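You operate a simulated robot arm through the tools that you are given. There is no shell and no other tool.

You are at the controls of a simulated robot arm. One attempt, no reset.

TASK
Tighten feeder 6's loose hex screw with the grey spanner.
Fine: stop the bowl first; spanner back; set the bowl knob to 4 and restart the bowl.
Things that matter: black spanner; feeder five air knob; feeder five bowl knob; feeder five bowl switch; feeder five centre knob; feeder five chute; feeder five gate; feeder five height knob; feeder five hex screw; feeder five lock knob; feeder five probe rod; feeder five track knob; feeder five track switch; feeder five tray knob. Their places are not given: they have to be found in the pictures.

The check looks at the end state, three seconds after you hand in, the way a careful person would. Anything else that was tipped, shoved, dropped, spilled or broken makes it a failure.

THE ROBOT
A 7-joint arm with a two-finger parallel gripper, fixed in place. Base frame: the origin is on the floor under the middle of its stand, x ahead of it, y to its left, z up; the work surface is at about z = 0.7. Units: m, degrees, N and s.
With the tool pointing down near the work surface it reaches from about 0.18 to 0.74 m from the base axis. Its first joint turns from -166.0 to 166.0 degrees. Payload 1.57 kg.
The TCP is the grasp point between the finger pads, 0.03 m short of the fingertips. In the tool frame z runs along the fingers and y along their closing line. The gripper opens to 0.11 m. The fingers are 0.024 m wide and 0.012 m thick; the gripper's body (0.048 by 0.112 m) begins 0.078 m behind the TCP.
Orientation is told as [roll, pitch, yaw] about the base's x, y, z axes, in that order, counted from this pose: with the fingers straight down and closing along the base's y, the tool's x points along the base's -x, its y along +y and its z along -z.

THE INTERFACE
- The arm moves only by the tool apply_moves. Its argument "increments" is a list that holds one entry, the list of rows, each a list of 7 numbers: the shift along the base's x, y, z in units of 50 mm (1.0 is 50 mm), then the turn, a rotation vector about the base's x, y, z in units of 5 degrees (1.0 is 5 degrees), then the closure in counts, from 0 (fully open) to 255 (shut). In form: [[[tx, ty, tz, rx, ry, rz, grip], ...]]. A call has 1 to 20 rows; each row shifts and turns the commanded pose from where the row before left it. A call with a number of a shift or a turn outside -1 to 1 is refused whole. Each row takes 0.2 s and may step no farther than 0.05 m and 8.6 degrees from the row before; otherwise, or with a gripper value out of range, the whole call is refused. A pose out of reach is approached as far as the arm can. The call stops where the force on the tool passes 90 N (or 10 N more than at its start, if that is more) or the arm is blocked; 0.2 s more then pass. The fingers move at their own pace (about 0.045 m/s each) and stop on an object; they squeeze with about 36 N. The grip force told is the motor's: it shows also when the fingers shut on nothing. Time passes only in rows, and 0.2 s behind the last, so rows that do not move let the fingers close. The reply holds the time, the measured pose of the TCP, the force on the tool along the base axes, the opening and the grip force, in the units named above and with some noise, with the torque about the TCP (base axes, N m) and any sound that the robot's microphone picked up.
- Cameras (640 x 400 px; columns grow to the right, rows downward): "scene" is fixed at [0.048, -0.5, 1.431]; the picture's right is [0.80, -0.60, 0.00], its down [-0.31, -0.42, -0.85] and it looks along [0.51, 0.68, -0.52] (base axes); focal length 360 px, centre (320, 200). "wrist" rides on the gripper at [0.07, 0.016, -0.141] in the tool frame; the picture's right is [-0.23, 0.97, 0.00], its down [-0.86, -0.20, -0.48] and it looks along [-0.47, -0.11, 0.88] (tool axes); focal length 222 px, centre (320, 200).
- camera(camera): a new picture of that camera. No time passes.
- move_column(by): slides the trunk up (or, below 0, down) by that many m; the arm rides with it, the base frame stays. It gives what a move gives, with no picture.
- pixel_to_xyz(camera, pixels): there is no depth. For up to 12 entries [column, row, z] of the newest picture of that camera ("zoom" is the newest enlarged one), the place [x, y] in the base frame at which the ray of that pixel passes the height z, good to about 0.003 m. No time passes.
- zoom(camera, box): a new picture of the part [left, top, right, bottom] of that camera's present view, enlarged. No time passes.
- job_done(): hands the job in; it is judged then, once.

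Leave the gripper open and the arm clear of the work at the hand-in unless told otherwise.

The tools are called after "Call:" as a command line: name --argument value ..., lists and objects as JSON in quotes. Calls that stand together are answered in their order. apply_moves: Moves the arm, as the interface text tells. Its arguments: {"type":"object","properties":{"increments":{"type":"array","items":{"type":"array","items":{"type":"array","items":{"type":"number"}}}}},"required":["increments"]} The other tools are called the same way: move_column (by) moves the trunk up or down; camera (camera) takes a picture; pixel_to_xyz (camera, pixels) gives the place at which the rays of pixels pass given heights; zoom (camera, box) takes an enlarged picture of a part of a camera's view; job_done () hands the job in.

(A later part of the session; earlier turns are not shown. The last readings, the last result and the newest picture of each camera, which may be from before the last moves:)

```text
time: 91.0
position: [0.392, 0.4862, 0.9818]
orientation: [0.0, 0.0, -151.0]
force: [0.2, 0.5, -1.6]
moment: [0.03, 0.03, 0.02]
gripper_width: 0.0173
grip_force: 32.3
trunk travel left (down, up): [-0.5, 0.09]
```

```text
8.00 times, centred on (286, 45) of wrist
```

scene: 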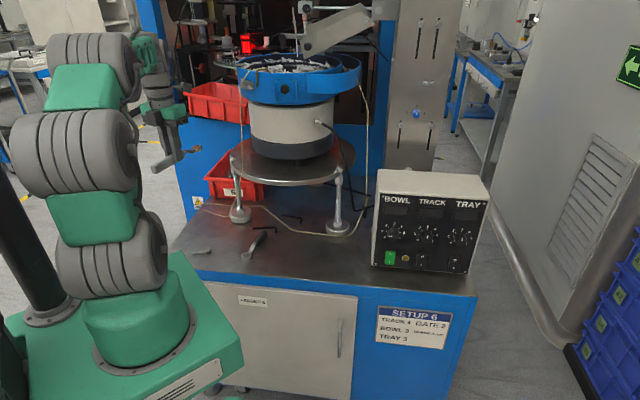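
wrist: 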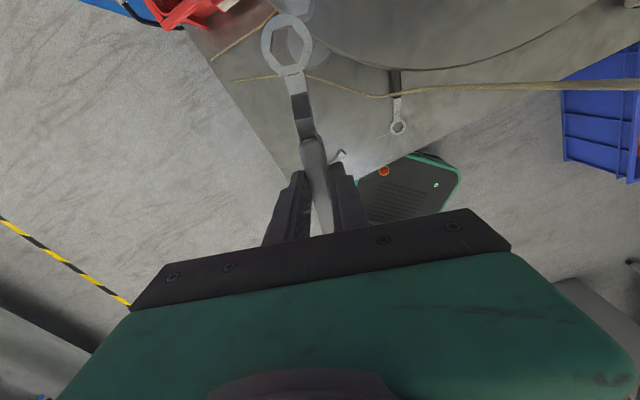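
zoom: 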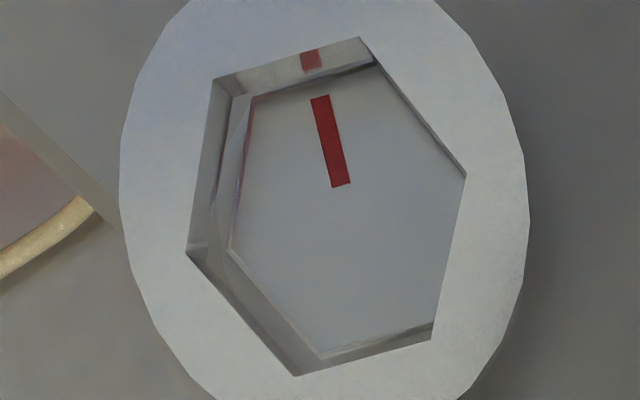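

The gain seems larger than commanded: the offset is now +1.5 mm in x the other way. I'll command half of that, +0.85 mm, and recheck without lowering.

Call:
apply_moves --increments '[[[0.017, 0, 0, 0, 0, 0, 255], [0, 0, 0, 0, 0, 0, 255], [0, 0, 0, 0, 0, 0, 255]]]'

Call:
zoom --camera "wrist" --box '[261, 20, 311, 70]'

```text
time: 91.8
position: [0.3939, 0.4865, 0.9825]
orientation: [0.0, 0.0, -151.0]
force: [-0.2, 0.1, -0.5]
moment: [-0.02, 0.01, -0.02]
gripper_width: 0.0174
grip_force: 32.1
trunk travel left (down, up): [-0.5, 0.09]
```

```text
8.00 times, centred on (286, 45) of wrist
```

zoom: 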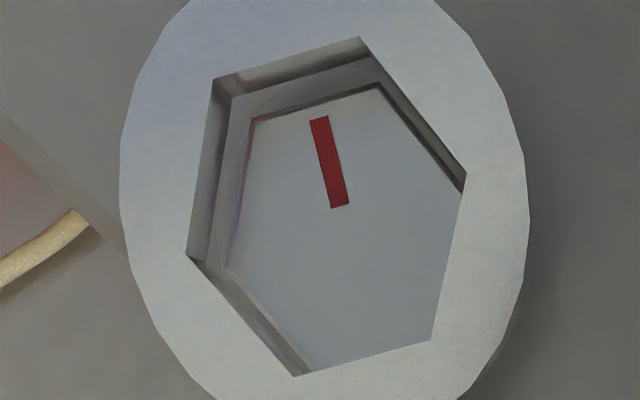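

Aligned now to about 0.2 mm. I'll lower in small steps and watch the force.

Call:
apply_moves --increments '[[[0, 0, -0.04, 0, 0, 0, 255], [0, 0, -0.04, 0, 0, 0, 255], [0, 0, 0, 0, 0, 0, 255]]]'

Call:
zoom --camera "wrist" --box '[261, 20, 311, 70]'

```text
time: 92.6
position: [0.3934, 0.4862, 0.9778]
orientation: [0.0, 0.1, -150.8]
force: [1.0, -0.5, -1.3]
moment: [0.01, 0.03, 0.02]
gripper_width: 0.0174
grip_force: 31.7
trunk travel left (down, up): [-0.5, 0.09]
```

```text
8.00 times, centred on (286, 45) of wrist
```

zoom: 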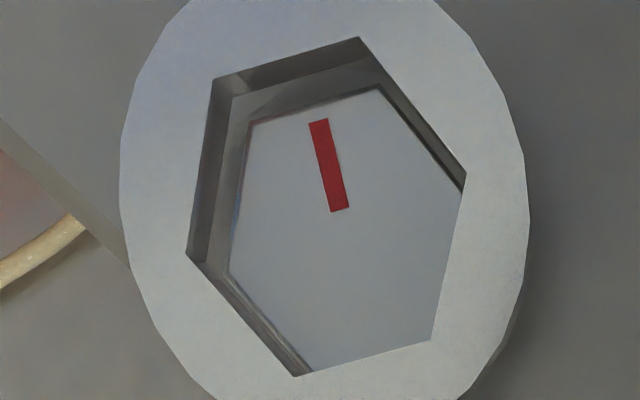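

No contact yet. Comparing with the picture that preceded the earlier successful drop, the ring still needs about −0.3 mm in x and −0.8 mm in y. I'll correct and look again.

Call:
apply_moves --increments '[[[-0.006, -0.016, 0, 0, 0, 0, 255], [0, 0, 0, 0, 0, 0, 255], [0, 0, 0, 0, 0, 0, 255]]]'

Call:
zoom --camera "wrist" --box '[261, 20, 311, 70]'

```text
time: 93.4
position: [0.3929, 0.4859, 0.9793]
orientation: [0.1, 0.0, -150.9]
force: [-0.4, 0.4, -1.2]
moment: [0.03, -0.02, -0.04]
gripper_width: 0.0171
grip_force: 32.5
trunk travel left (down, up): [-0.5, 0.09]
```

```text
8.00 times, centred on (286, 45) of wrist
```

zoom: 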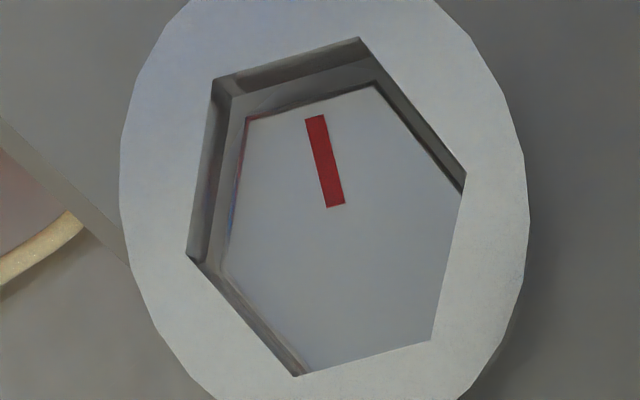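

It moved about half of what was asked. I'll repeat the same nudge.

Call:
apply_moves --increments '[[[-0.006, -0.014, 0, 0, 0, 0, 255], [0, 0, 0, 0, 0, 0, 255], [0, 0, 0, 0, 0, 0, 255]]]'

Call:
zoom --camera "wrist" --box '[261, 20, 311, 70]'

```text
time: 94.2
position: [0.3938, 0.4848, 0.9788]
orientation: [0.1, -0.1, -150.9]
force: [-0.4, -0.5, -1.4]
moment: [0.01, -0.02, 0.01]
gripper_width: 0.0172
grip_force: 32.0
trunk travel left (down, up): [-0.5, 0.09]
```

```text
8.00 times, centred on (286, 45) of wrist
```

zoom: 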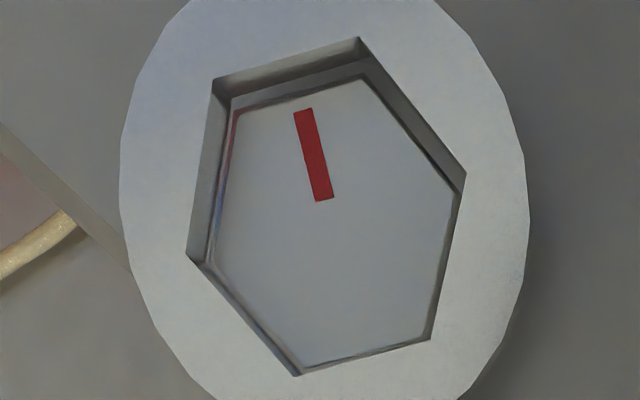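

Now the whole head outline shows inside the opening, which is well centred. I'll lower.

Call:
apply_moves --increments '[[[0, 0, -0.04, 0, 0, 0, 255], [0, 0, -0.04, 0, 0, 0, 255], [0, 0, 0, 0, 0, 0, 255]]]'

Call:
zoom --camera "wrist" --box '[261, 20, 311, 70]'

Call:
zoom --camera "scene" --box '[222, 142, 252, 165]'

```text
time: 95.0
position: [0.3927, 0.4848, 0.9768]
orientation: [0.0, 0.2, -150.9]
force: [-0.6, -0.7, 10.9]
moment: [0.49, -0.81, -0.02]
gripper_width: 0.0173
grip_force: 32.2
trunk travel left (down, up): [-0.5, 0.09]
```

```text
8.00 times, centred on (286, 45) of wrist
```

zoom: 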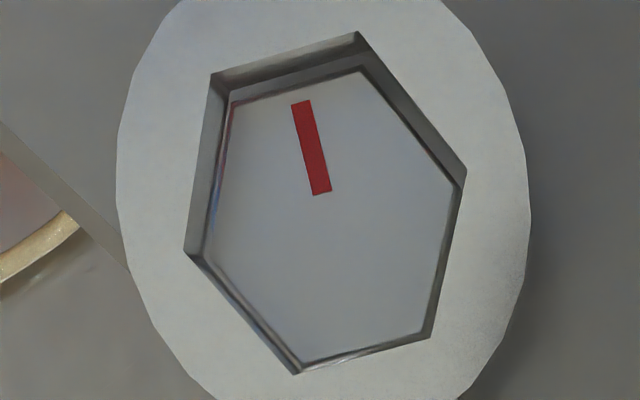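

```text
16.00 times, centred on (237, 154) of scene
```

zoom: 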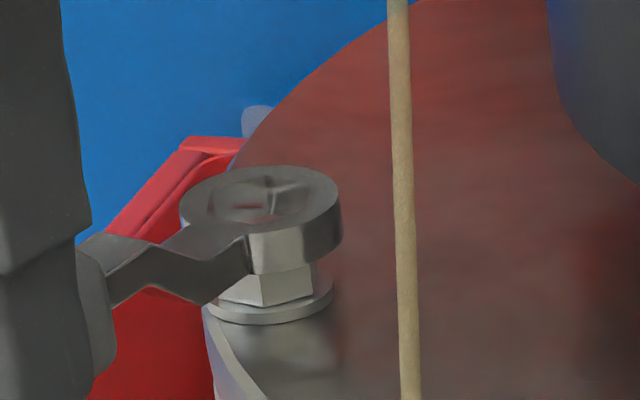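

There is contact at 11 N. The ring's underside sits about 0.6 mm too far right against the head's left edge. I'll lift slightly, nudge +0.5 mm in y and look.

Call:
apply_moves --increments '[[[0, 0, 0.05, 0, 0, 0, 255], [-0.002, 0.01, 0, 0, 0, 0, 255], [0, 0, 0, 0, 0, 0, 255], [0, 0, 0, 0, 0, 0, 255]]]'

Call:
zoom --camera "wrist" --box '[261, 20, 311, 70]'

```text
time: 96.0
position: [0.3927, 0.4845, 0.9767]
orientation: [0.1, 0.0, -150.9]
force: [0.3, -0.6, 4.2]
moment: [0.28, -0.42, -0.11]
gripper_width: 0.0172
grip_force: 32.4
trunk travel left (down, up): [-0.5, 0.09]
```

```text
8.00 times, centred on (286, 45) of wrist
```

zoom: 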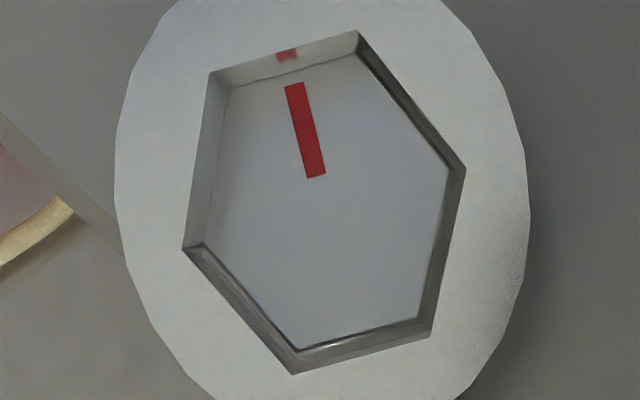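

It is still lightly touching at 4 N, and the ring needs to go toward image upper-left: about +0.3 mm in x and +0.9 mm in y. I'll slide it that way under this light contact so it can drop in.

Call:
apply_moves --increments '[[[0.003, 0.009, 0, 0, 0, 0, 255], [0.003, 0.009, 0, 0, 0, 0, 255], [0, 0, 0, 0, 0, 0, 255]]]'

Call:
zoom --camera "wrist" --box '[261, 20, 311, 70]'

```text
time: 96.8
position: [0.3936, 0.4873, 0.9761]
orientation: [-0.1, 0.0, -151.0]
force: [0.1, -0.2, -2.3]
moment: [0.02, 0.0, -0.03]
gripper_width: 0.0173
grip_force: 32.4
trunk travel left (down, up): [-0.5, 0.09]
```

```text
8.00 times, centred on (286, 45) of wrist
```

zoom: 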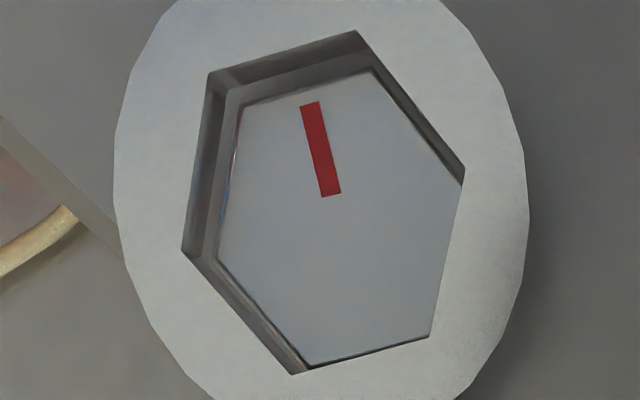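

The force is gone and the head is centred within the clearance. I'll lower straight down 3 mm.

Call:
apply_moves --increments '[[[0, 0, -0.03, 0, 0, 0, 255], [0, 0, -0.03, 0, 0, 0, 255], [0, 0, 0, 0, 0, 0, 255]]]'

Call:
zoom --camera "wrist" --box '[261, 20, 311, 70]'

Call:
zoom --camera "scene" --box '[222, 142, 252, 165]'

```text
time: 97.6
position: [0.3941, 0.4867, 0.974]
orientation: [0.0, 0.0, -150.9]
force: [-1.9, -1.3, -1.6]
moment: [0.0, -0.01, -0.03]
gripper_width: 0.0173
grip_force: 32.4
trunk travel left (down, up): [-0.5, 0.09]
```

```text
8.00 times, centred on (286, 45) of wrist
```

zoom: 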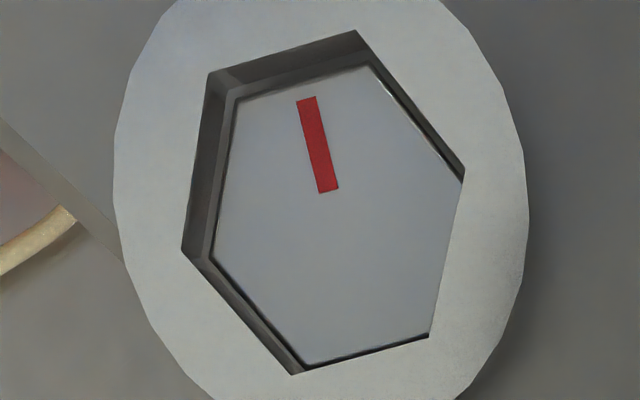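

```text
16.00 times, centred on (237, 154) of scene
```

zoom: 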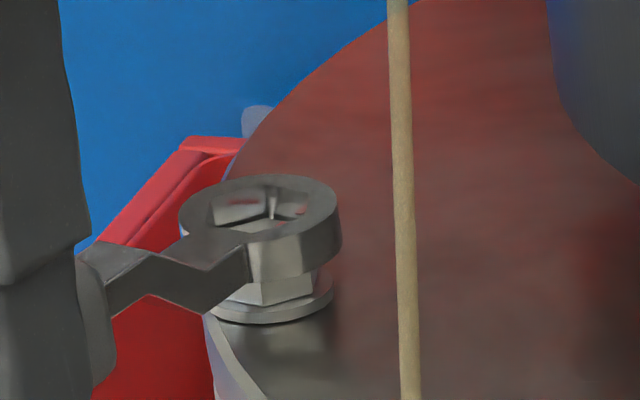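

It's going on without resistance. I'll continue lowering about 7 mm to the flange.

Call:
apply_moves --increments '[[[0, 0, -0.04, 0, 0, 0, 255], [0, 0, -0.04, 0, 0, 0, 255], [0, 0, 0, 0, 0, 0, 255]]]'

Call:
zoom --camera "wrist" --box '[261, 20, 311, 70]'

Call:
apply_moves --increments '[[[0, 0, -0.03, 0, 0, 0, 255], [0, 0, -0.03, 0, 0, 0, 255], [0, 0, 0, 0, 0, 0, 255]]]'

Call:
zoom --camera "wrist" --box '[261, 20, 311, 70]'

Call:
zoom --camera "scene" --box '[222, 142, 252, 165]'

```text
time: 98.4
position: [0.3945, 0.4869, 0.9701]
orientation: [0.0, 0.0, -150.9]
force: [-2.8, -1.0, -0.3]
moment: [0.02, 0.02, 0.06]
gripper_width: 0.017
grip_force: 32.2
trunk travel left (down, up): [-0.5, 0.09]
```

```text
8.00 times, centred on (286, 45) of wrist
```

zoom: 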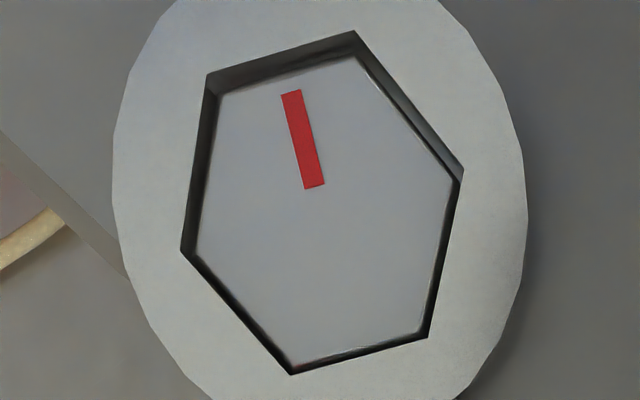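

```text
time: 99.2
position: [0.3937, 0.4857, 0.9674]
orientation: [-0.1, 0.0, -150.9]
force: [-3.2, -1.8, -0.1]
moment: [-0.02, 0.01, 0.05]
gripper_width: 0.017
grip_force: 32.8
trunk travel left (down, up): [-0.5, 0.09]
```

```text
8.00 times, centred on (286, 45) of wrist
```

zoom: 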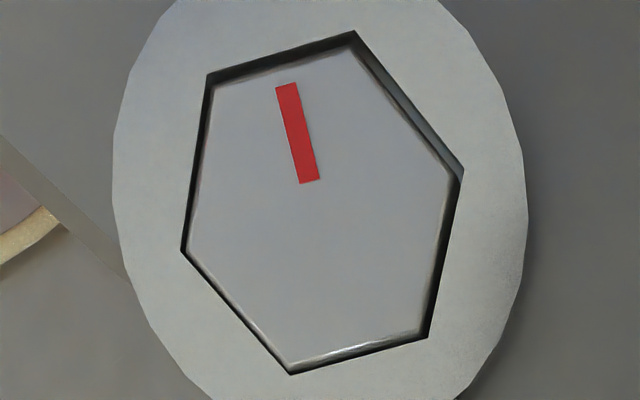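

```text
16.00 times, centred on (237, 154) of scene
```

zoom: 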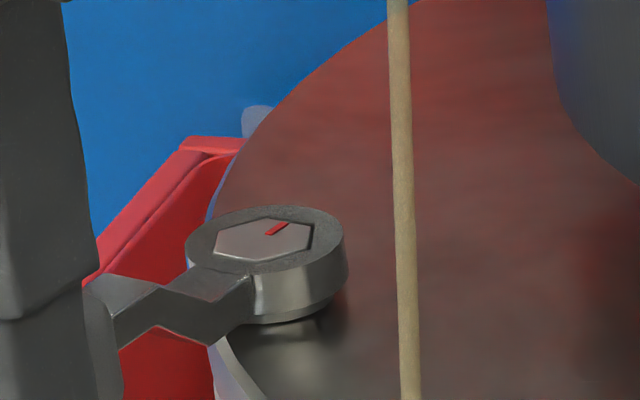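

Fully seated on the flange. Now I'll turn clockwise again from 209°, in stages, watching the torque.

Call:
apply_moves --increments '[[[-0.0714, 0.1432, 0, 0, 0, -1, 255], [-0.0586, 0.1489, 0, 0, 0, -1, 255], [-0.0454, 0.1534, 0, 0, 0, -1, 255], [0, 0, 0, 0, 0, 0, 255]]]'

Call:
zoom --camera "wrist" --box '[261, 20, 311, 70]'

Call:
apply_moves --increments '[[[-0.0319, 0.1568, 0, 0, 0, -1, 255], [-0.0181, 0.159, 0, 0, 0, -1, 255], [0, 0, 0, 0, 0, 0, 255]]]'

Call:
zoom --camera "wrist" --box '[261, 20, 311, 70]'

```text
time: 100.2
position: [0.3849, 0.5085, 0.9669]
orientation: [0.0, -0.1, -166.1]
force: [-1.6, -1.3, -1.2]
moment: [-0.01, 0.04, -0.03]
gripper_width: 0.0172
grip_force: 32.3
trunk travel left (down, up): [-0.5, 0.09]
```

```text
8.00 times, centred on (286, 45) of wrist
```

zoom: 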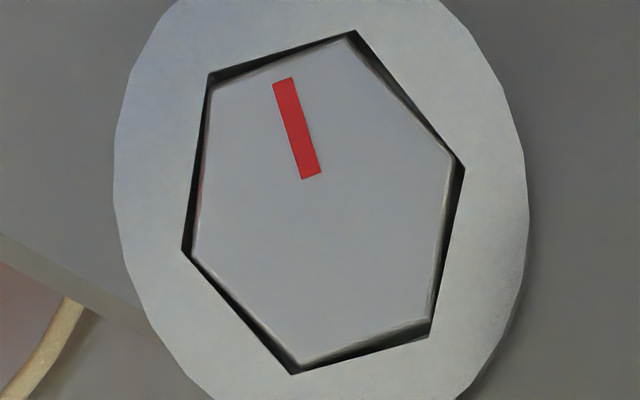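

```text
time: 101.0
position: [0.3821, 0.5238, 0.9682]
orientation: [0.0, -0.1, -175.9]
force: [0.2, 0.8, -3.6]
moment: [-0.01, 0.21, 0.09]
gripper_width: 0.0175
grip_force: 31.9
trunk travel left (down, up): [-0.5, 0.09]
```

```text
8.00 times, centred on (286, 45) of wrist
```

zoom: 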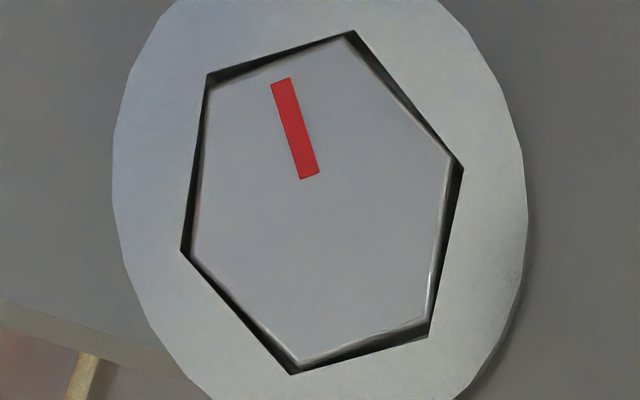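

It's turning smoothly with almost no torque. I'll continue.

Call:
apply_moves --increments '[[[-0.0042, 0.1599, 0, 0, 0, -1, 255], [0.0098, 0.1597, 0, 0, 0, -1, 255], [0.0236, 0.1582, 0, 0, 0, -1, 255], [0, 0, 0, 0, 0, 0, 255]]]'

Call:
apply_moves --increments '[[[0.0374, 0.1556, 0, 0, 0, -1, 255], [0.0508, 0.1517, 0, 0, 0, -1, 255], [0, 0, 0, 0, 0, 0, 255]]]'

Call:
zoom --camera "wrist" --box '[261, 20, 311, 70]'

Call:
zoom --camera "scene" --box '[222, 142, 252, 165]'

```text
time: 102.0
position: [0.3835, 0.546, 0.9667]
orientation: [-0.1, 0.0, 169.1]
force: [-0.8, 0.9, -4.2]
moment: [0.06, 0.26, 0.15]
gripper_width: 0.0173
grip_force: 32.3
trunk travel left (down, up): [-0.5, 0.09]
```

```text
time: 102.8
position: [0.3879, 0.5634, 0.9694]
orientation: [0.1, 0.0, 159.1]
force: [-2.7, -1.1, -5.1]
moment: [0.08, 0.36, -0.17]
gripper_width: 0.0174
grip_force: 31.6
trunk travel left (down, up): [-0.5, 0.09]
```

```text
8.00 times, centred on (286, 45) of wrist
```

zoom: 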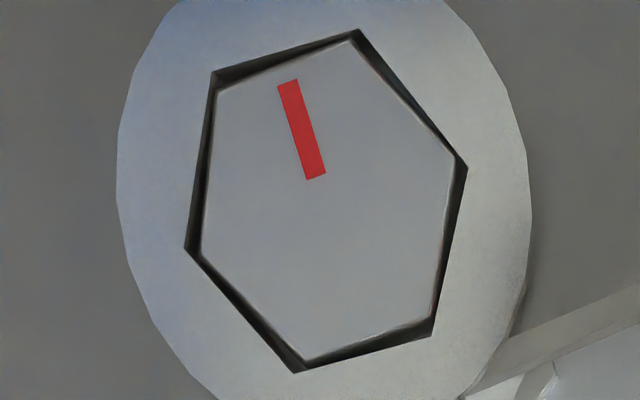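

```text
16.00 times, centred on (237, 154) of scene
```

zoom: 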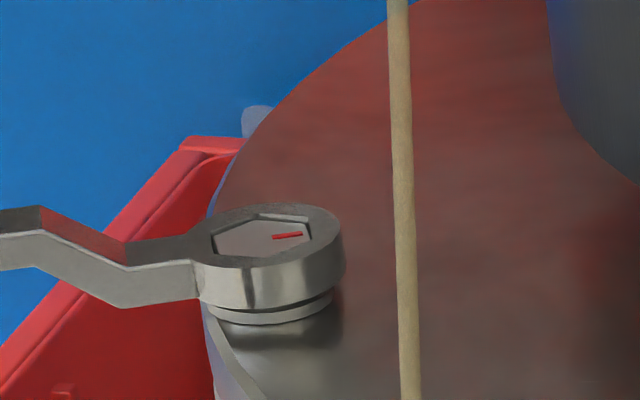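

Still free-turning. I'll continue toward 149° and watch for any reach warning.

Call:
apply_moves --increments '[[[0.0638, 0.1467, -0.01, 0, 0, -1, 255], [0.0763, 0.1406, -0.01, 0, 0, -1, 255], [0, 0, 0, 0, 0, 0, 255]]]'

Call:
apply_moves --increments '[[[0.0883, 0.1334, 0, 0, 0, -1, 255], [0, 0, 0, 0, 0, 0, 255]]]'

Call:
zoom --camera "wrist" --box '[261, 20, 311, 70]'

Call:
camera --camera "scene"

```text
time: 103.6
position: [0.3947, 0.5777, 0.9652]
orientation: [0.0, 0.0, 149.1]
force: [-1.6, -2.1, -1.2]
moment: [-0.05, 0.03, -0.16]
gripper_width: 0.0173
grip_force: 32.2
trunk travel left (down, up): [-0.5, 0.09]
```

```text
time: 104.2
position: [0.3992, 0.5853, 0.9661]
orientation: [0.1, -0.1, 144.1]
force: [-0.6, -1.7, -3.9]
moment: [0.13, 0.32, -0.22]
gripper_width: 0.0171
grip_force: 32.0
trunk travel left (down, up): [-0.5, 0.09]
```

```text
8.00 times, centred on (286, 45) of wrist
```

zoom: 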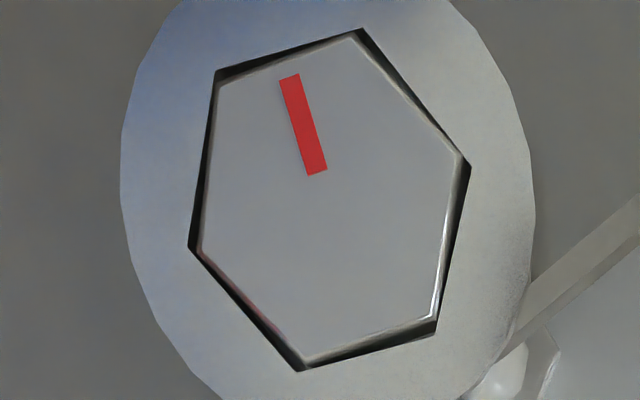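

```text
taken
```

scene: 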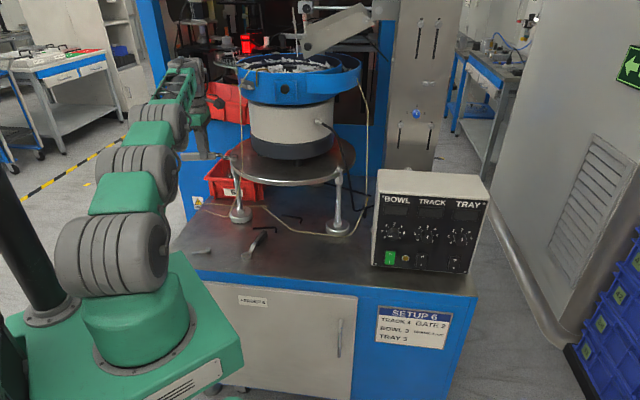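

At 144° the screw has turned another 60°, about 90° in all, still with little torque. I'll stop here to stay clear of full stretch, lift the ring off, and look at the flange gap.

Call:
apply_moves --increments '[[[0, 0, 0.16, 0, 0, 0, 255], [0, 0, 0.16, 0, 0, 0, 255], [0, 0, 0, 0, 0, 0, 255]]]'

Call:
zoom --camera "scene" --box '[222, 142, 252, 165]'

Call:
zoom --camera "wrist" --box '[261, 20, 311, 70]'

```text
time: 105.0
position: [0.3996, 0.5853, 0.9833]
orientation: [0.0, 0.0, 144.1]
force: [-0.5, 1.0, -1.6]
moment: [-0.02, 0.02, 0.0]
gripper_width: 0.017
grip_force: 32.3
trunk travel left (down, up): [-0.5, 0.09]
```

```text
16.00 times, centred on (237, 154) of scene
```

zoom: 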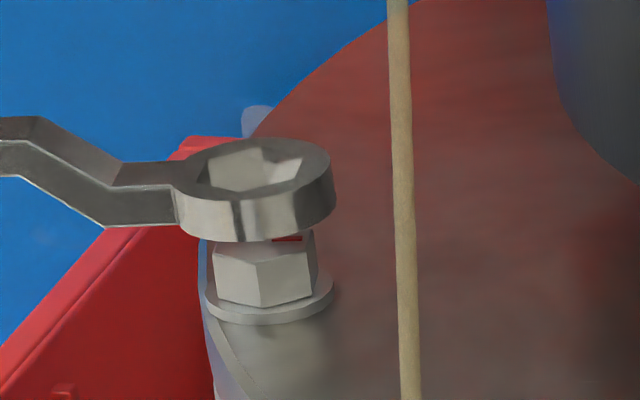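

```text
8.00 times, centred on (286, 45) of wrist
```

zoom: 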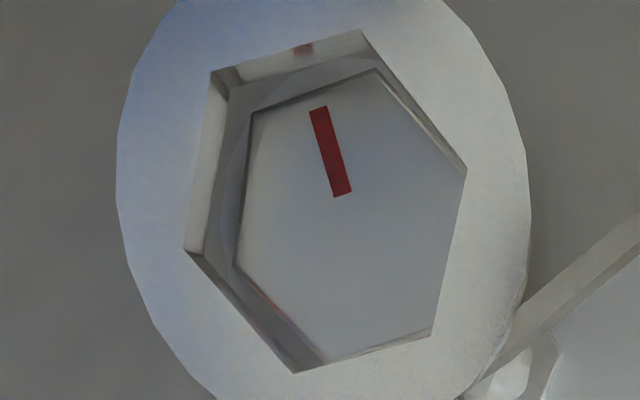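

The dark gap under the flange has nearly vanished, so it should soon bite. The hex now sits at about 146.5°, so the next engagement is at 206.5°. I'll lift 5 mm more and swing back on the arc.

Call:
apply_moves --increments '[[[0, 0, 0.1, 0, 0, 0, 255], [-0.0881, -0.1336, 0, 0, 0, 1, 255], [-0.0761, -0.1407, 0, 0, 0, 1, 255], [-0.0635, -0.1468, 0, 0, 0, 1, 255], [-0.0505, -0.1518, 0, 0, 0, 1, 255], [0, 0, 0, 0, 0, 0, 255]]]'

Call:
apply_moves --increments '[[[-0.0371, -0.1556, 0, 0, 0, 1, 255], [-0.0234, -0.1583, 0, 0, 0, 1, 255], [-0.0095, -0.1597, 0, 0, 0, 1, 255], [0.0045, -0.1599, 0, 0, 0, 1, 255], [0.0184, -0.1589, 0, 0, 0, 1, 255], [0.0322, -0.1567, 0, 0, 0, 1, 255], [0.0457, -0.1533, 0, 0, 0, 1, 255], [0.0589, -0.1488, 0, 0, 0, 1, 255], [0.0328, -0.0695, 0, 0, 0, 0.48, 255], [0, 0, 0, 0, 0, 0, 255], [0, 0, 0, 0, 0, 0, 255]]]'

Call:
zoom --camera "wrist" --box '[261, 20, 311, 70]'

Call:
camera --camera "scene"

```text
time: 106.4
position: [0.386, 0.5559, 0.9891]
orientation: [0.0, 0.0, 164.2]
force: [0.3, 0.2, -0.6]
moment: [0.0, -0.02, 0.02]
gripper_width: 0.0172
grip_force: 32.2
trunk travel left (down, up): [-0.5, 0.09]
```

```text
time: 108.8
position: [0.3919, 0.4907, 0.9857]
orientation: [0.0, 0.0, -153.5]
force: [0.4, 0.0, -2.1]
moment: [-0.01, -0.04, 0.03]
gripper_width: 0.0174
grip_force: 32.5
trunk travel left (down, up): [-0.5, 0.09]
```

```text
8.00 times, centred on (286, 45) of wrist
```

zoom: 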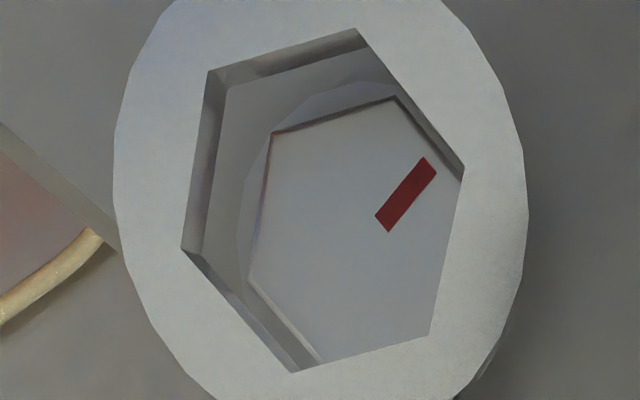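

```text
taken
```

scene: 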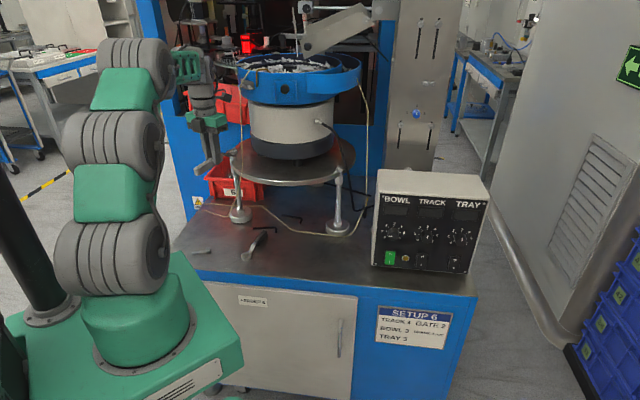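

The swing went cleanly and the hex is parallel to the ring. The ring needs about −0.5 mm in x and −1.5 mm in y. I'll correct and lower 7 mm.

Call:
apply_moves --increments '[[[-0.01, -0.03, 0, 0, 0, 0, 255], [0, 0, -0.07, 0, 0, 0, 255], [0, 0, -0.07, 0, 0, 0, 255], [0, 0, 0, 0, 0, 0, 255], [0, 0, 0, 0, 0, 0, 255]]]'

Call:
zoom --camera "wrist" --box '[261, 20, 311, 70]'

```text
time: 110.0
position: [0.3897, 0.4879, 0.9797]
orientation: [0.0, 0.0, -153.5]
force: [0.7, 0.0, -2.0]
moment: [0.01, -0.02, 0.01]
gripper_width: 0.0174
grip_force: 32.3
trunk travel left (down, up): [-0.5, 0.09]
```

```text
8.00 times, centred on (286, 45) of wrist
```

zoom: 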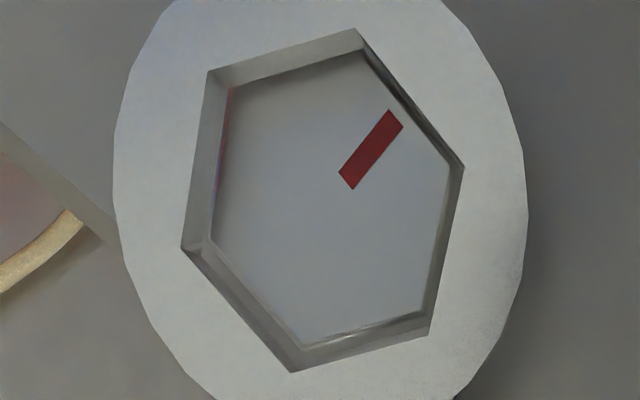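

It overshot again by about double. The ring should go back about +0.9 mm in x and +1.4 mm in y. I'll command a bit over half of that and look.

Call:
apply_moves --increments '[[[0.011, 0.017, 0, 0, 0, 0, 255], [0, 0, 0, 0, 0, 0, 255], [0, 0, 0, 0, 0, 0, 255], [0, 0, 0, 0, 0, 0, 255]]]'

Call:
zoom --camera "wrist" --box '[261, 20, 311, 70]'

```text
time: 111.0
position: [0.3897, 0.49, 0.9798]
orientation: [-0.1, 0.0, -153.5]
force: [0.3, -0.3, -0.6]
moment: [-0.05, -0.01, 0.03]
gripper_width: 0.017
grip_force: 32.2
trunk travel left (down, up): [-0.5, 0.09]
```

```text
8.00 times, centred on (286, 45) of wrist
```

zoom: 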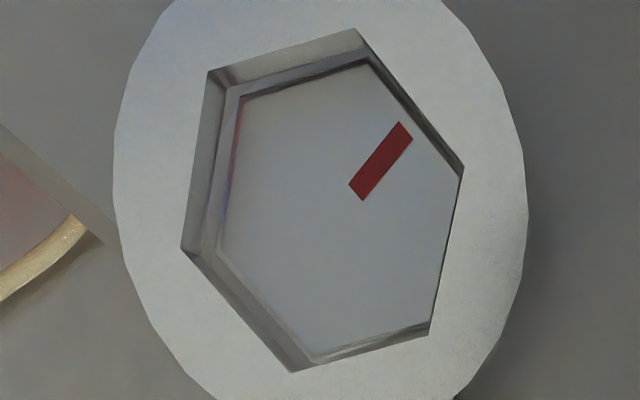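

It's close now: the ring needs about 0.6 mm more along the handle axis. I'll nudge (+0.45, +0.3) mm and lower 3 mm.

Call:
apply_moves --increments '[[[0.009, 0.006, 0, 0, 0, 0, 255], [0, 0, -0.03, 0, 0, 0, 255], [0, 0, -0.03, 0, 0, 0, 255], [0, 0, 0, 0, 0, 0, 255], [0, 0, 0, 0, 0, 0, 255]]]'

Call:
zoom --camera "wrist" --box '[261, 20, 311, 70]'

```text
time: 112.2
position: [0.3901, 0.49, 0.9761]
orientation: [0.0, -0.1, -153.5]
force: [-0.6, 0.0, -1.5]
moment: [-0.03, 0.0, -0.01]
gripper_width: 0.0173
grip_force: 32.4
trunk travel left (down, up): [-0.5, 0.09]
```

```text
8.00 times, centred on (286, 45) of wrist
```

zoom: 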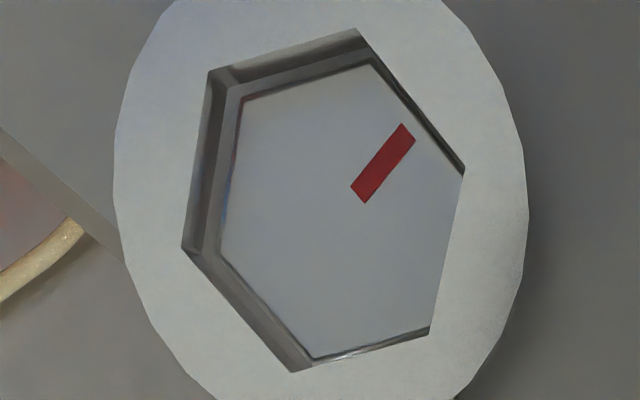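

Gaps look even all round and no contact. I'll lower 3 mm more.

Call:
apply_moves --increments '[[[0, 0, -0.03, 0, 0, 0, 255], [0, 0, -0.03, 0, 0, 0, 255], [0, 0, 0, 0, 0, 0, 255]]]'

Call:
zoom --camera "wrist" --box '[261, 20, 311, 70]'

```text
time: 113.0
position: [0.3908, 0.4896, 0.9737]
orientation: [0.0, 0.1, -153.6]
force: [-0.4, 0.0, -1.3]
moment: [0.02, 0.0, 0.0]
gripper_width: 0.0174
grip_force: 32.5
trunk travel left (down, up): [-0.5, 0.09]
```

```text
8.00 times, centred on (286, 45) of wrist
```

zoom: 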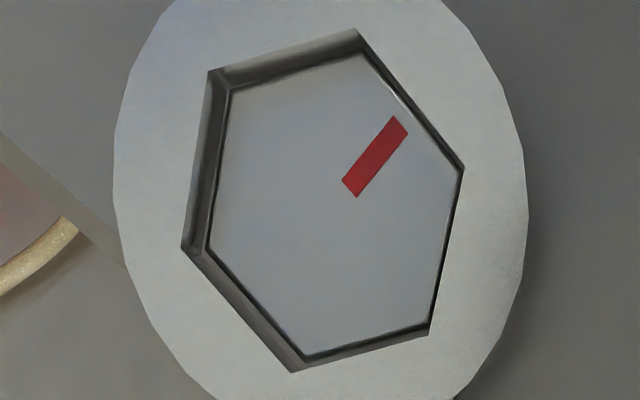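

It's engaged, with the head inside the ring and no force. I'll lower the remaining 7 mm to the flange.

Call:
apply_moves --increments '[[[0, 0, -0.04, 0, 0, 0, 255], [0, 0, -0.04, 0, 0, 0, 255], [0, 0, -0.04, 0, 0, 0, 255], [0, 0, 0, 0, 0, 0, 255]]]'

Call:
zoom --camera "wrist" --box '[261, 20, 311, 70]'

Call:
zoom --camera "scene" --box '[222, 142, 252, 165]'

```text
time: 114.0
position: [0.3907, 0.4891, 0.9684]
orientation: [0.1, 0.0, -153.5]
force: [3.1, 0.7, 0.6]
moment: [0.07, -0.23, -0.06]
gripper_width: 0.0172
grip_force: 32.1
trunk travel left (down, up): [-0.5, 0.09]
```

```text
8.00 times, centred on (286, 45) of wrist
```

zoom: 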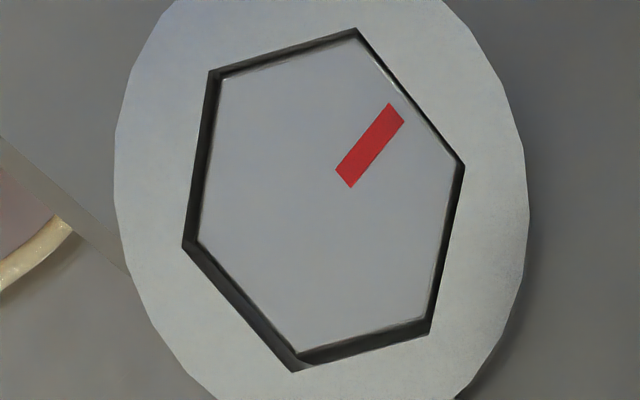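

```text
16.00 times, centred on (237, 154) of scene
```

zoom: 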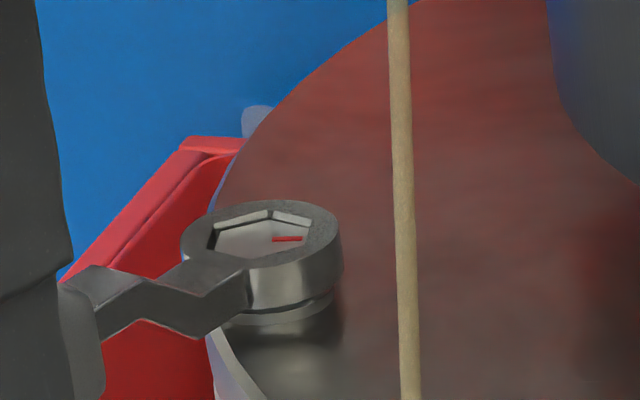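

Seated. I'll turn clockwise in short stages and watch for rising torque.

Call:
apply_moves --increments '[[[-0.0651, 0.1462, 0, 0, 0, -1, 255], [-0.0521, 0.1513, 0, 0, 0, -1, 255], [0, 0, 0, 0, 0, 0, 255]]]'

Call:
apply_moves --increments '[[[-0.0387, 0.1552, 0, 0, 0, -1, 255], [-0.025, 0.158, 0, 0, 0, -1, 255], [0, 0, 0, 0, 0, 0, 255]]]'

Call:
zoom --camera "wrist" --box '[261, 20, 311, 70]'

```text
time: 114.8
position: [0.3859, 0.5038, 0.9671]
orientation: [0.0, 0.1, -163.5]
force: [1.6, -1.7, 0.0]
moment: [-0.03, -0.03, -0.1]
gripper_width: 0.0173
grip_force: 32.1
trunk travel left (down, up): [-0.5, 0.09]
```

```text
time: 115.6
position: [0.3819, 0.519, 0.9697]
orientation: [0.1, -0.1, -173.6]
force: [0.5, -6.1, -4.0]
moment: [-0.25, 0.49, 0.14]
gripper_width: 0.0173
grip_force: 31.9
trunk travel left (down, up): [-0.5, 0.09]
```

```text
8.00 times, centred on (286, 45) of wrist
```

zoom: 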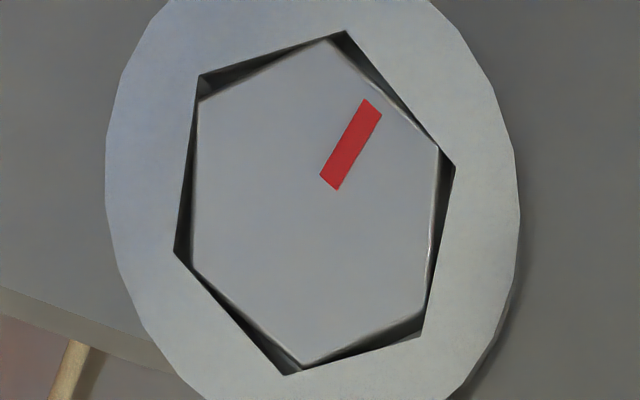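

Resistance is appearing, about 0.7 N m against the turn. I'll continue 5° at a time.

Call:
apply_moves --increments '[[[-0.0112, 0.1596, 0, 0, 0, -1, 255], [0, 0, 0, 0, 0, 0, 255]]]'

Call:
zoom --camera "wrist" --box '[261, 20, 311, 70]'

Call:
apply_moves --increments '[[[0.0028, 0.16, 0, 0, 0, -1, 255], [0, 0, 0, 0, 0, 0, 255]]]'

Call:
zoom --camera "wrist" --box '[261, 20, 311, 70]'

```text
time: 116.2
position: [0.3819, 0.5265, 0.9684]
orientation: [0.1, -0.1, -178.6]
force: [-3.2, -18.2, -2.6]
moment: [-0.57, 0.74, 0.57]
gripper_width: 0.0176
grip_force: 32.0
trunk travel left (down, up): [-0.5, 0.09]
```

```text
8.00 times, centred on (286, 45) of wrist
```

zoom: 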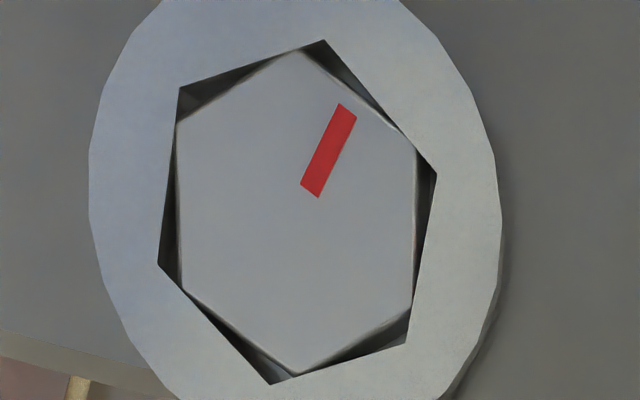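

```text
time: 116.8
position: [0.3816, 0.5307, 0.9689]
orientation: [0.2, -0.2, 176.3]
force: [1.1, -33.3, -3.0]
moment: [-0.86, 0.89, 0.76]
gripper_width: 0.0184
grip_force: 32.8
trunk travel left (down, up): [-0.5, 0.09]
```

```text
8.00 times, centred on (286, 45) of wrist
```

zoom: 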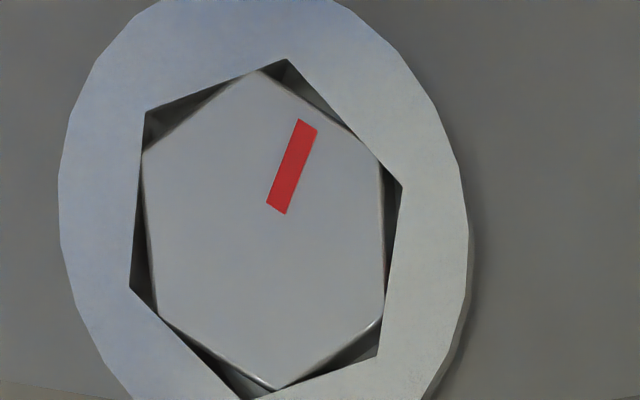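

The torque has climbed to about 3.8 N m and the hex has almost stopped: it's at about 191° while the ring is at 176°, with the play taken up. So the screw is seating firmly. I'll give one more small 3° push to confirm.

Call:
apply_moves --increments '[[[0.0087, 0.0956, 0, 0, 0, -0.6, 255], [0, 0, 0, 0, 0, 0, 255], [0, 0, 0, 0, 0, 0, 255]]]'

Call:
zoom --camera "wrist" --box '[251, 10, 311, 75]'

Call:
zoom --camera "scene" --box '[222, 142, 252, 165]'

```text
time: 117.6
position: [0.3823, 0.5362, 0.9702]
orientation: [0.2, -0.3, 173.4]
force: [7.6, -43.1, -4.0]
moment: [-0.96, 0.75, 0.82]
gripper_width: 0.0186
grip_force: 32.9
trunk travel left (down, up): [-0.5, 0.09]
```

```text
6.15 times, centred on (281, 42) of wrist
```

zoom: 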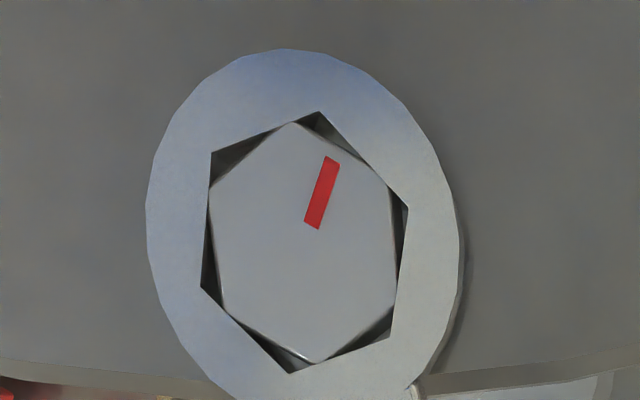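

```text
16.00 times, centred on (237, 154) of scene
```

zoom: 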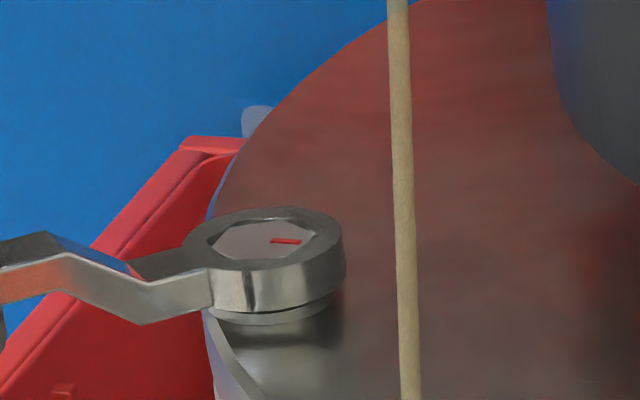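

The torque is now about 4.7 N m and the hex no longer moves. It stays at about 192°, so the screw is tight. I'll ease the spanner back about 15° to centre it in its play, which takes the load off without loosening the screw.

Call:
apply_moves --increments '[[[-0.0117, -0.1596, 0, 0, 0, 1, 255], [0.0022, -0.16, 0, 0, 0, 1, 255], [0.0162, -0.1592, 0, 0, 0, 1, 255], [0, 0, 0, 0, 0, 0, 255]]]'

Call:
zoom --camera "wrist" --box '[256, 12, 316, 77]'

Call:
zoom --camera "scene" --box '[222, 142, 252, 165]'

```text
time: 118.6
position: [0.3831, 0.5173, 0.9707]
orientation: [0.0, 0.1, -171.2]
force: [-15.9, -1.9, 2.5]
moment: [-0.04, 0.21, 0.07]
gripper_width: 0.0174
grip_force: 32.6
trunk travel left (down, up): [-0.5, 0.09]
```

```text
6.15 times, centred on (286, 44) of wrist
```

zoom: 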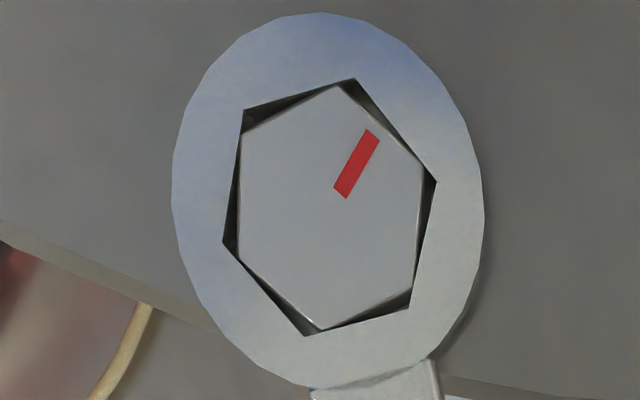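

```text
16.00 times, centred on (237, 154) of scene
```

zoom: 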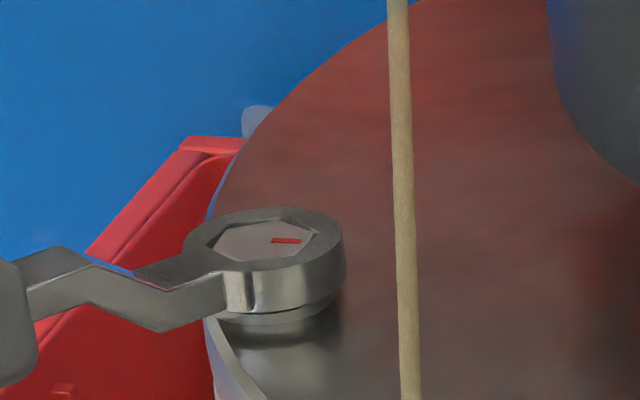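

The grip is realigned, but the ring is being pushed sideways at about 16 N because the hand is a little close to the screw. I'll ease 1.5 mm outward and turn 4° more so the ring sits free of the hex.

Call:
apply_moves --increments '[[[-0.03, 0, 0, 0, 0, 0, 255], [0.018, -0.126, 0, 0, 0, 0.8, 255], [0, 0, 0, 0, 0, 0, 255]]]'

Call:
zoom --camera "wrist" --box '[256, 12, 316, 77]'

```text
time: 119.4
position: [0.3834, 0.5101, 0.9684]
orientation: [0.0, 0.1, -167.4]
force: [-0.4, 5.7, 4.1]
moment: [0.29, -0.41, 0.52]
gripper_width: 0.0173
grip_force: 32.0
trunk travel left (down, up): [-0.5, 0.09]
```

```text
6.15 times, centred on (286, 44) of wrist
```

zoom: 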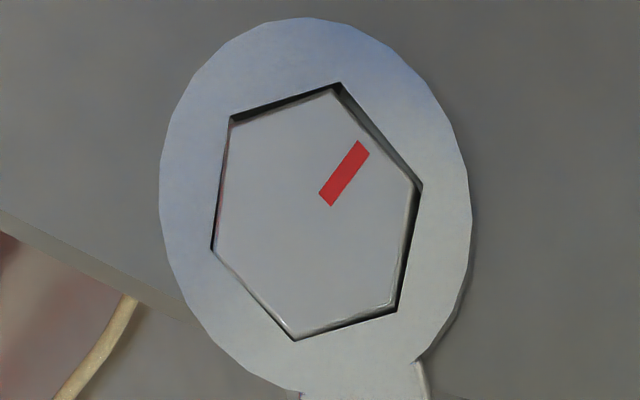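

The hex is parallel within the ring again and torque is zero, so the screw stayed put. I'll nudge 0.5 mm to relieve the side force and lift straight off, then check the screw.

Call:
apply_moves --increments '[[[0, 0.01, 0, 0, 0, 0, 255], [0, 0, 0.1, 0, 0, 0, 255], [0, 0, 0.2, 0, 0, 0, 255], [0, 0, 0.3, 0, 0, 0, 255], [0, 0, 0, 0, 0, 0, 255]]]'

Call:
zoom --camera "wrist" --box '[256, 12, 316, 77]'

Call:
zoom --camera "scene" --box '[222, 142, 252, 165]'

```text
time: 120.6
position: [0.3816, 0.512, 0.9999]
orientation: [0.0, 0.0, -167.5]
force: [-0.1, -0.6, -2.1]
moment: [0.02, -0.07, -0.02]
gripper_width: 0.0173
grip_force: 32.1
trunk travel left (down, up): [-0.5, 0.09]
```

```text
6.15 times, centred on (286, 44) of wrist
```

zoom: 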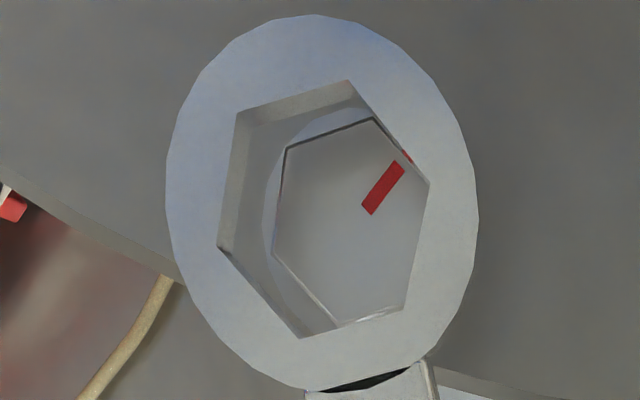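

```text
16.00 times, centred on (237, 154) of scene
```

zoom: 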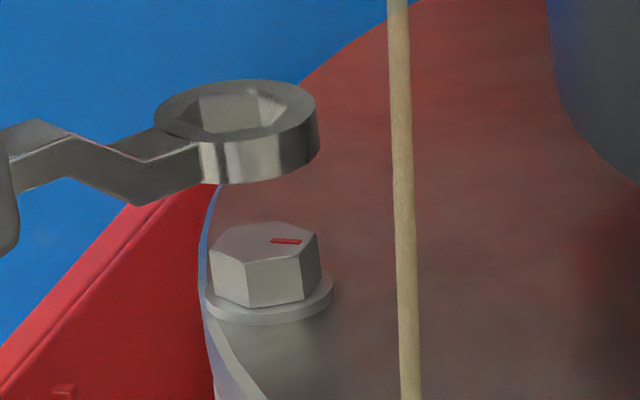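

The screw's flange now sits flat on the plate with no gap. The tightening is done, so I'll return the spanner. I'll back out from the plate, carry it around on the same path as before, and unwind the wrist.

Call:
apply_moves --increments '[[[-0.5, 0, 0.5, 0, 0, 0, 255], [-0.5, 0, 0.5, 0, 0, 0, 255], [-0.5, 0, 0.5, 0, 0, 0, 255], [-0.02, -0.14, 0, 0, 0, -1, 255], [-0.02, -0.14, 0, 0, 0, -1, 255], [-0.02, -0.14, 0, 0, 0, -1, 255], [-0.02, -0.14, 0, 0, 0, -1, 255], [-0.02, -0.14, 0, 0, 0, -1, 255], [-0.02, -0.14, 0, 0, 0, -1, 255], [-0.02, -0.14, 0, 0, 0, -1, 255], [-0.02, -0.14, 0, 0, 0, -1, 255], [-0.02, -0.14, 0, 0, 0, -1, 255], [-0.02, -0.14, 0, 0, 0, -1, 255], [-0.02, -0.14, 0, 0, 0, -1, 255], [-0.02, -0.14, 0, 0, 0, -1, 255], [-0.02, -0.14, 0, 0, 0, -1, 255], [-0.02, -0.14, 0, 0, 0, -1, 255], [-0.02, -0.14, 0, 0, 0, -1, 255], [-0.02, -0.14, 0, 0, 0, -1, 255], [-0.02, -0.14, 0, 0, 0, -1, 255]]]'

Call:
camera --camera "scene"

```text
time: 124.8
position: [0.2908, 0.3914, 1.0735]
orientation: [0.0, 0.0, 107.4]
force: [0.0, -0.5, -1.7]
moment: [-0.06, 0.03, 0.0]
gripper_width: 0.0172
grip_force: 32.3
trunk travel left (down, up): [-0.5, 0.09]
```

```text
taken
```

scene: 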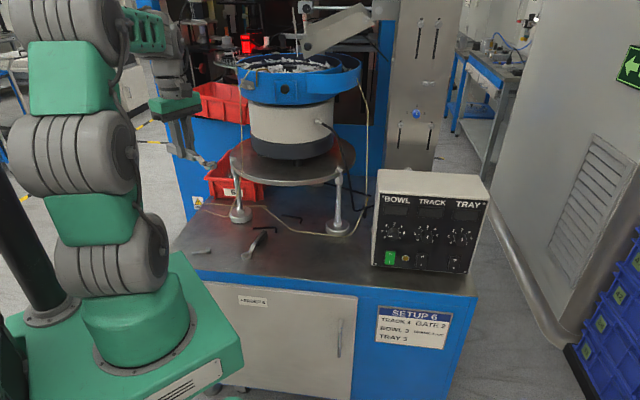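

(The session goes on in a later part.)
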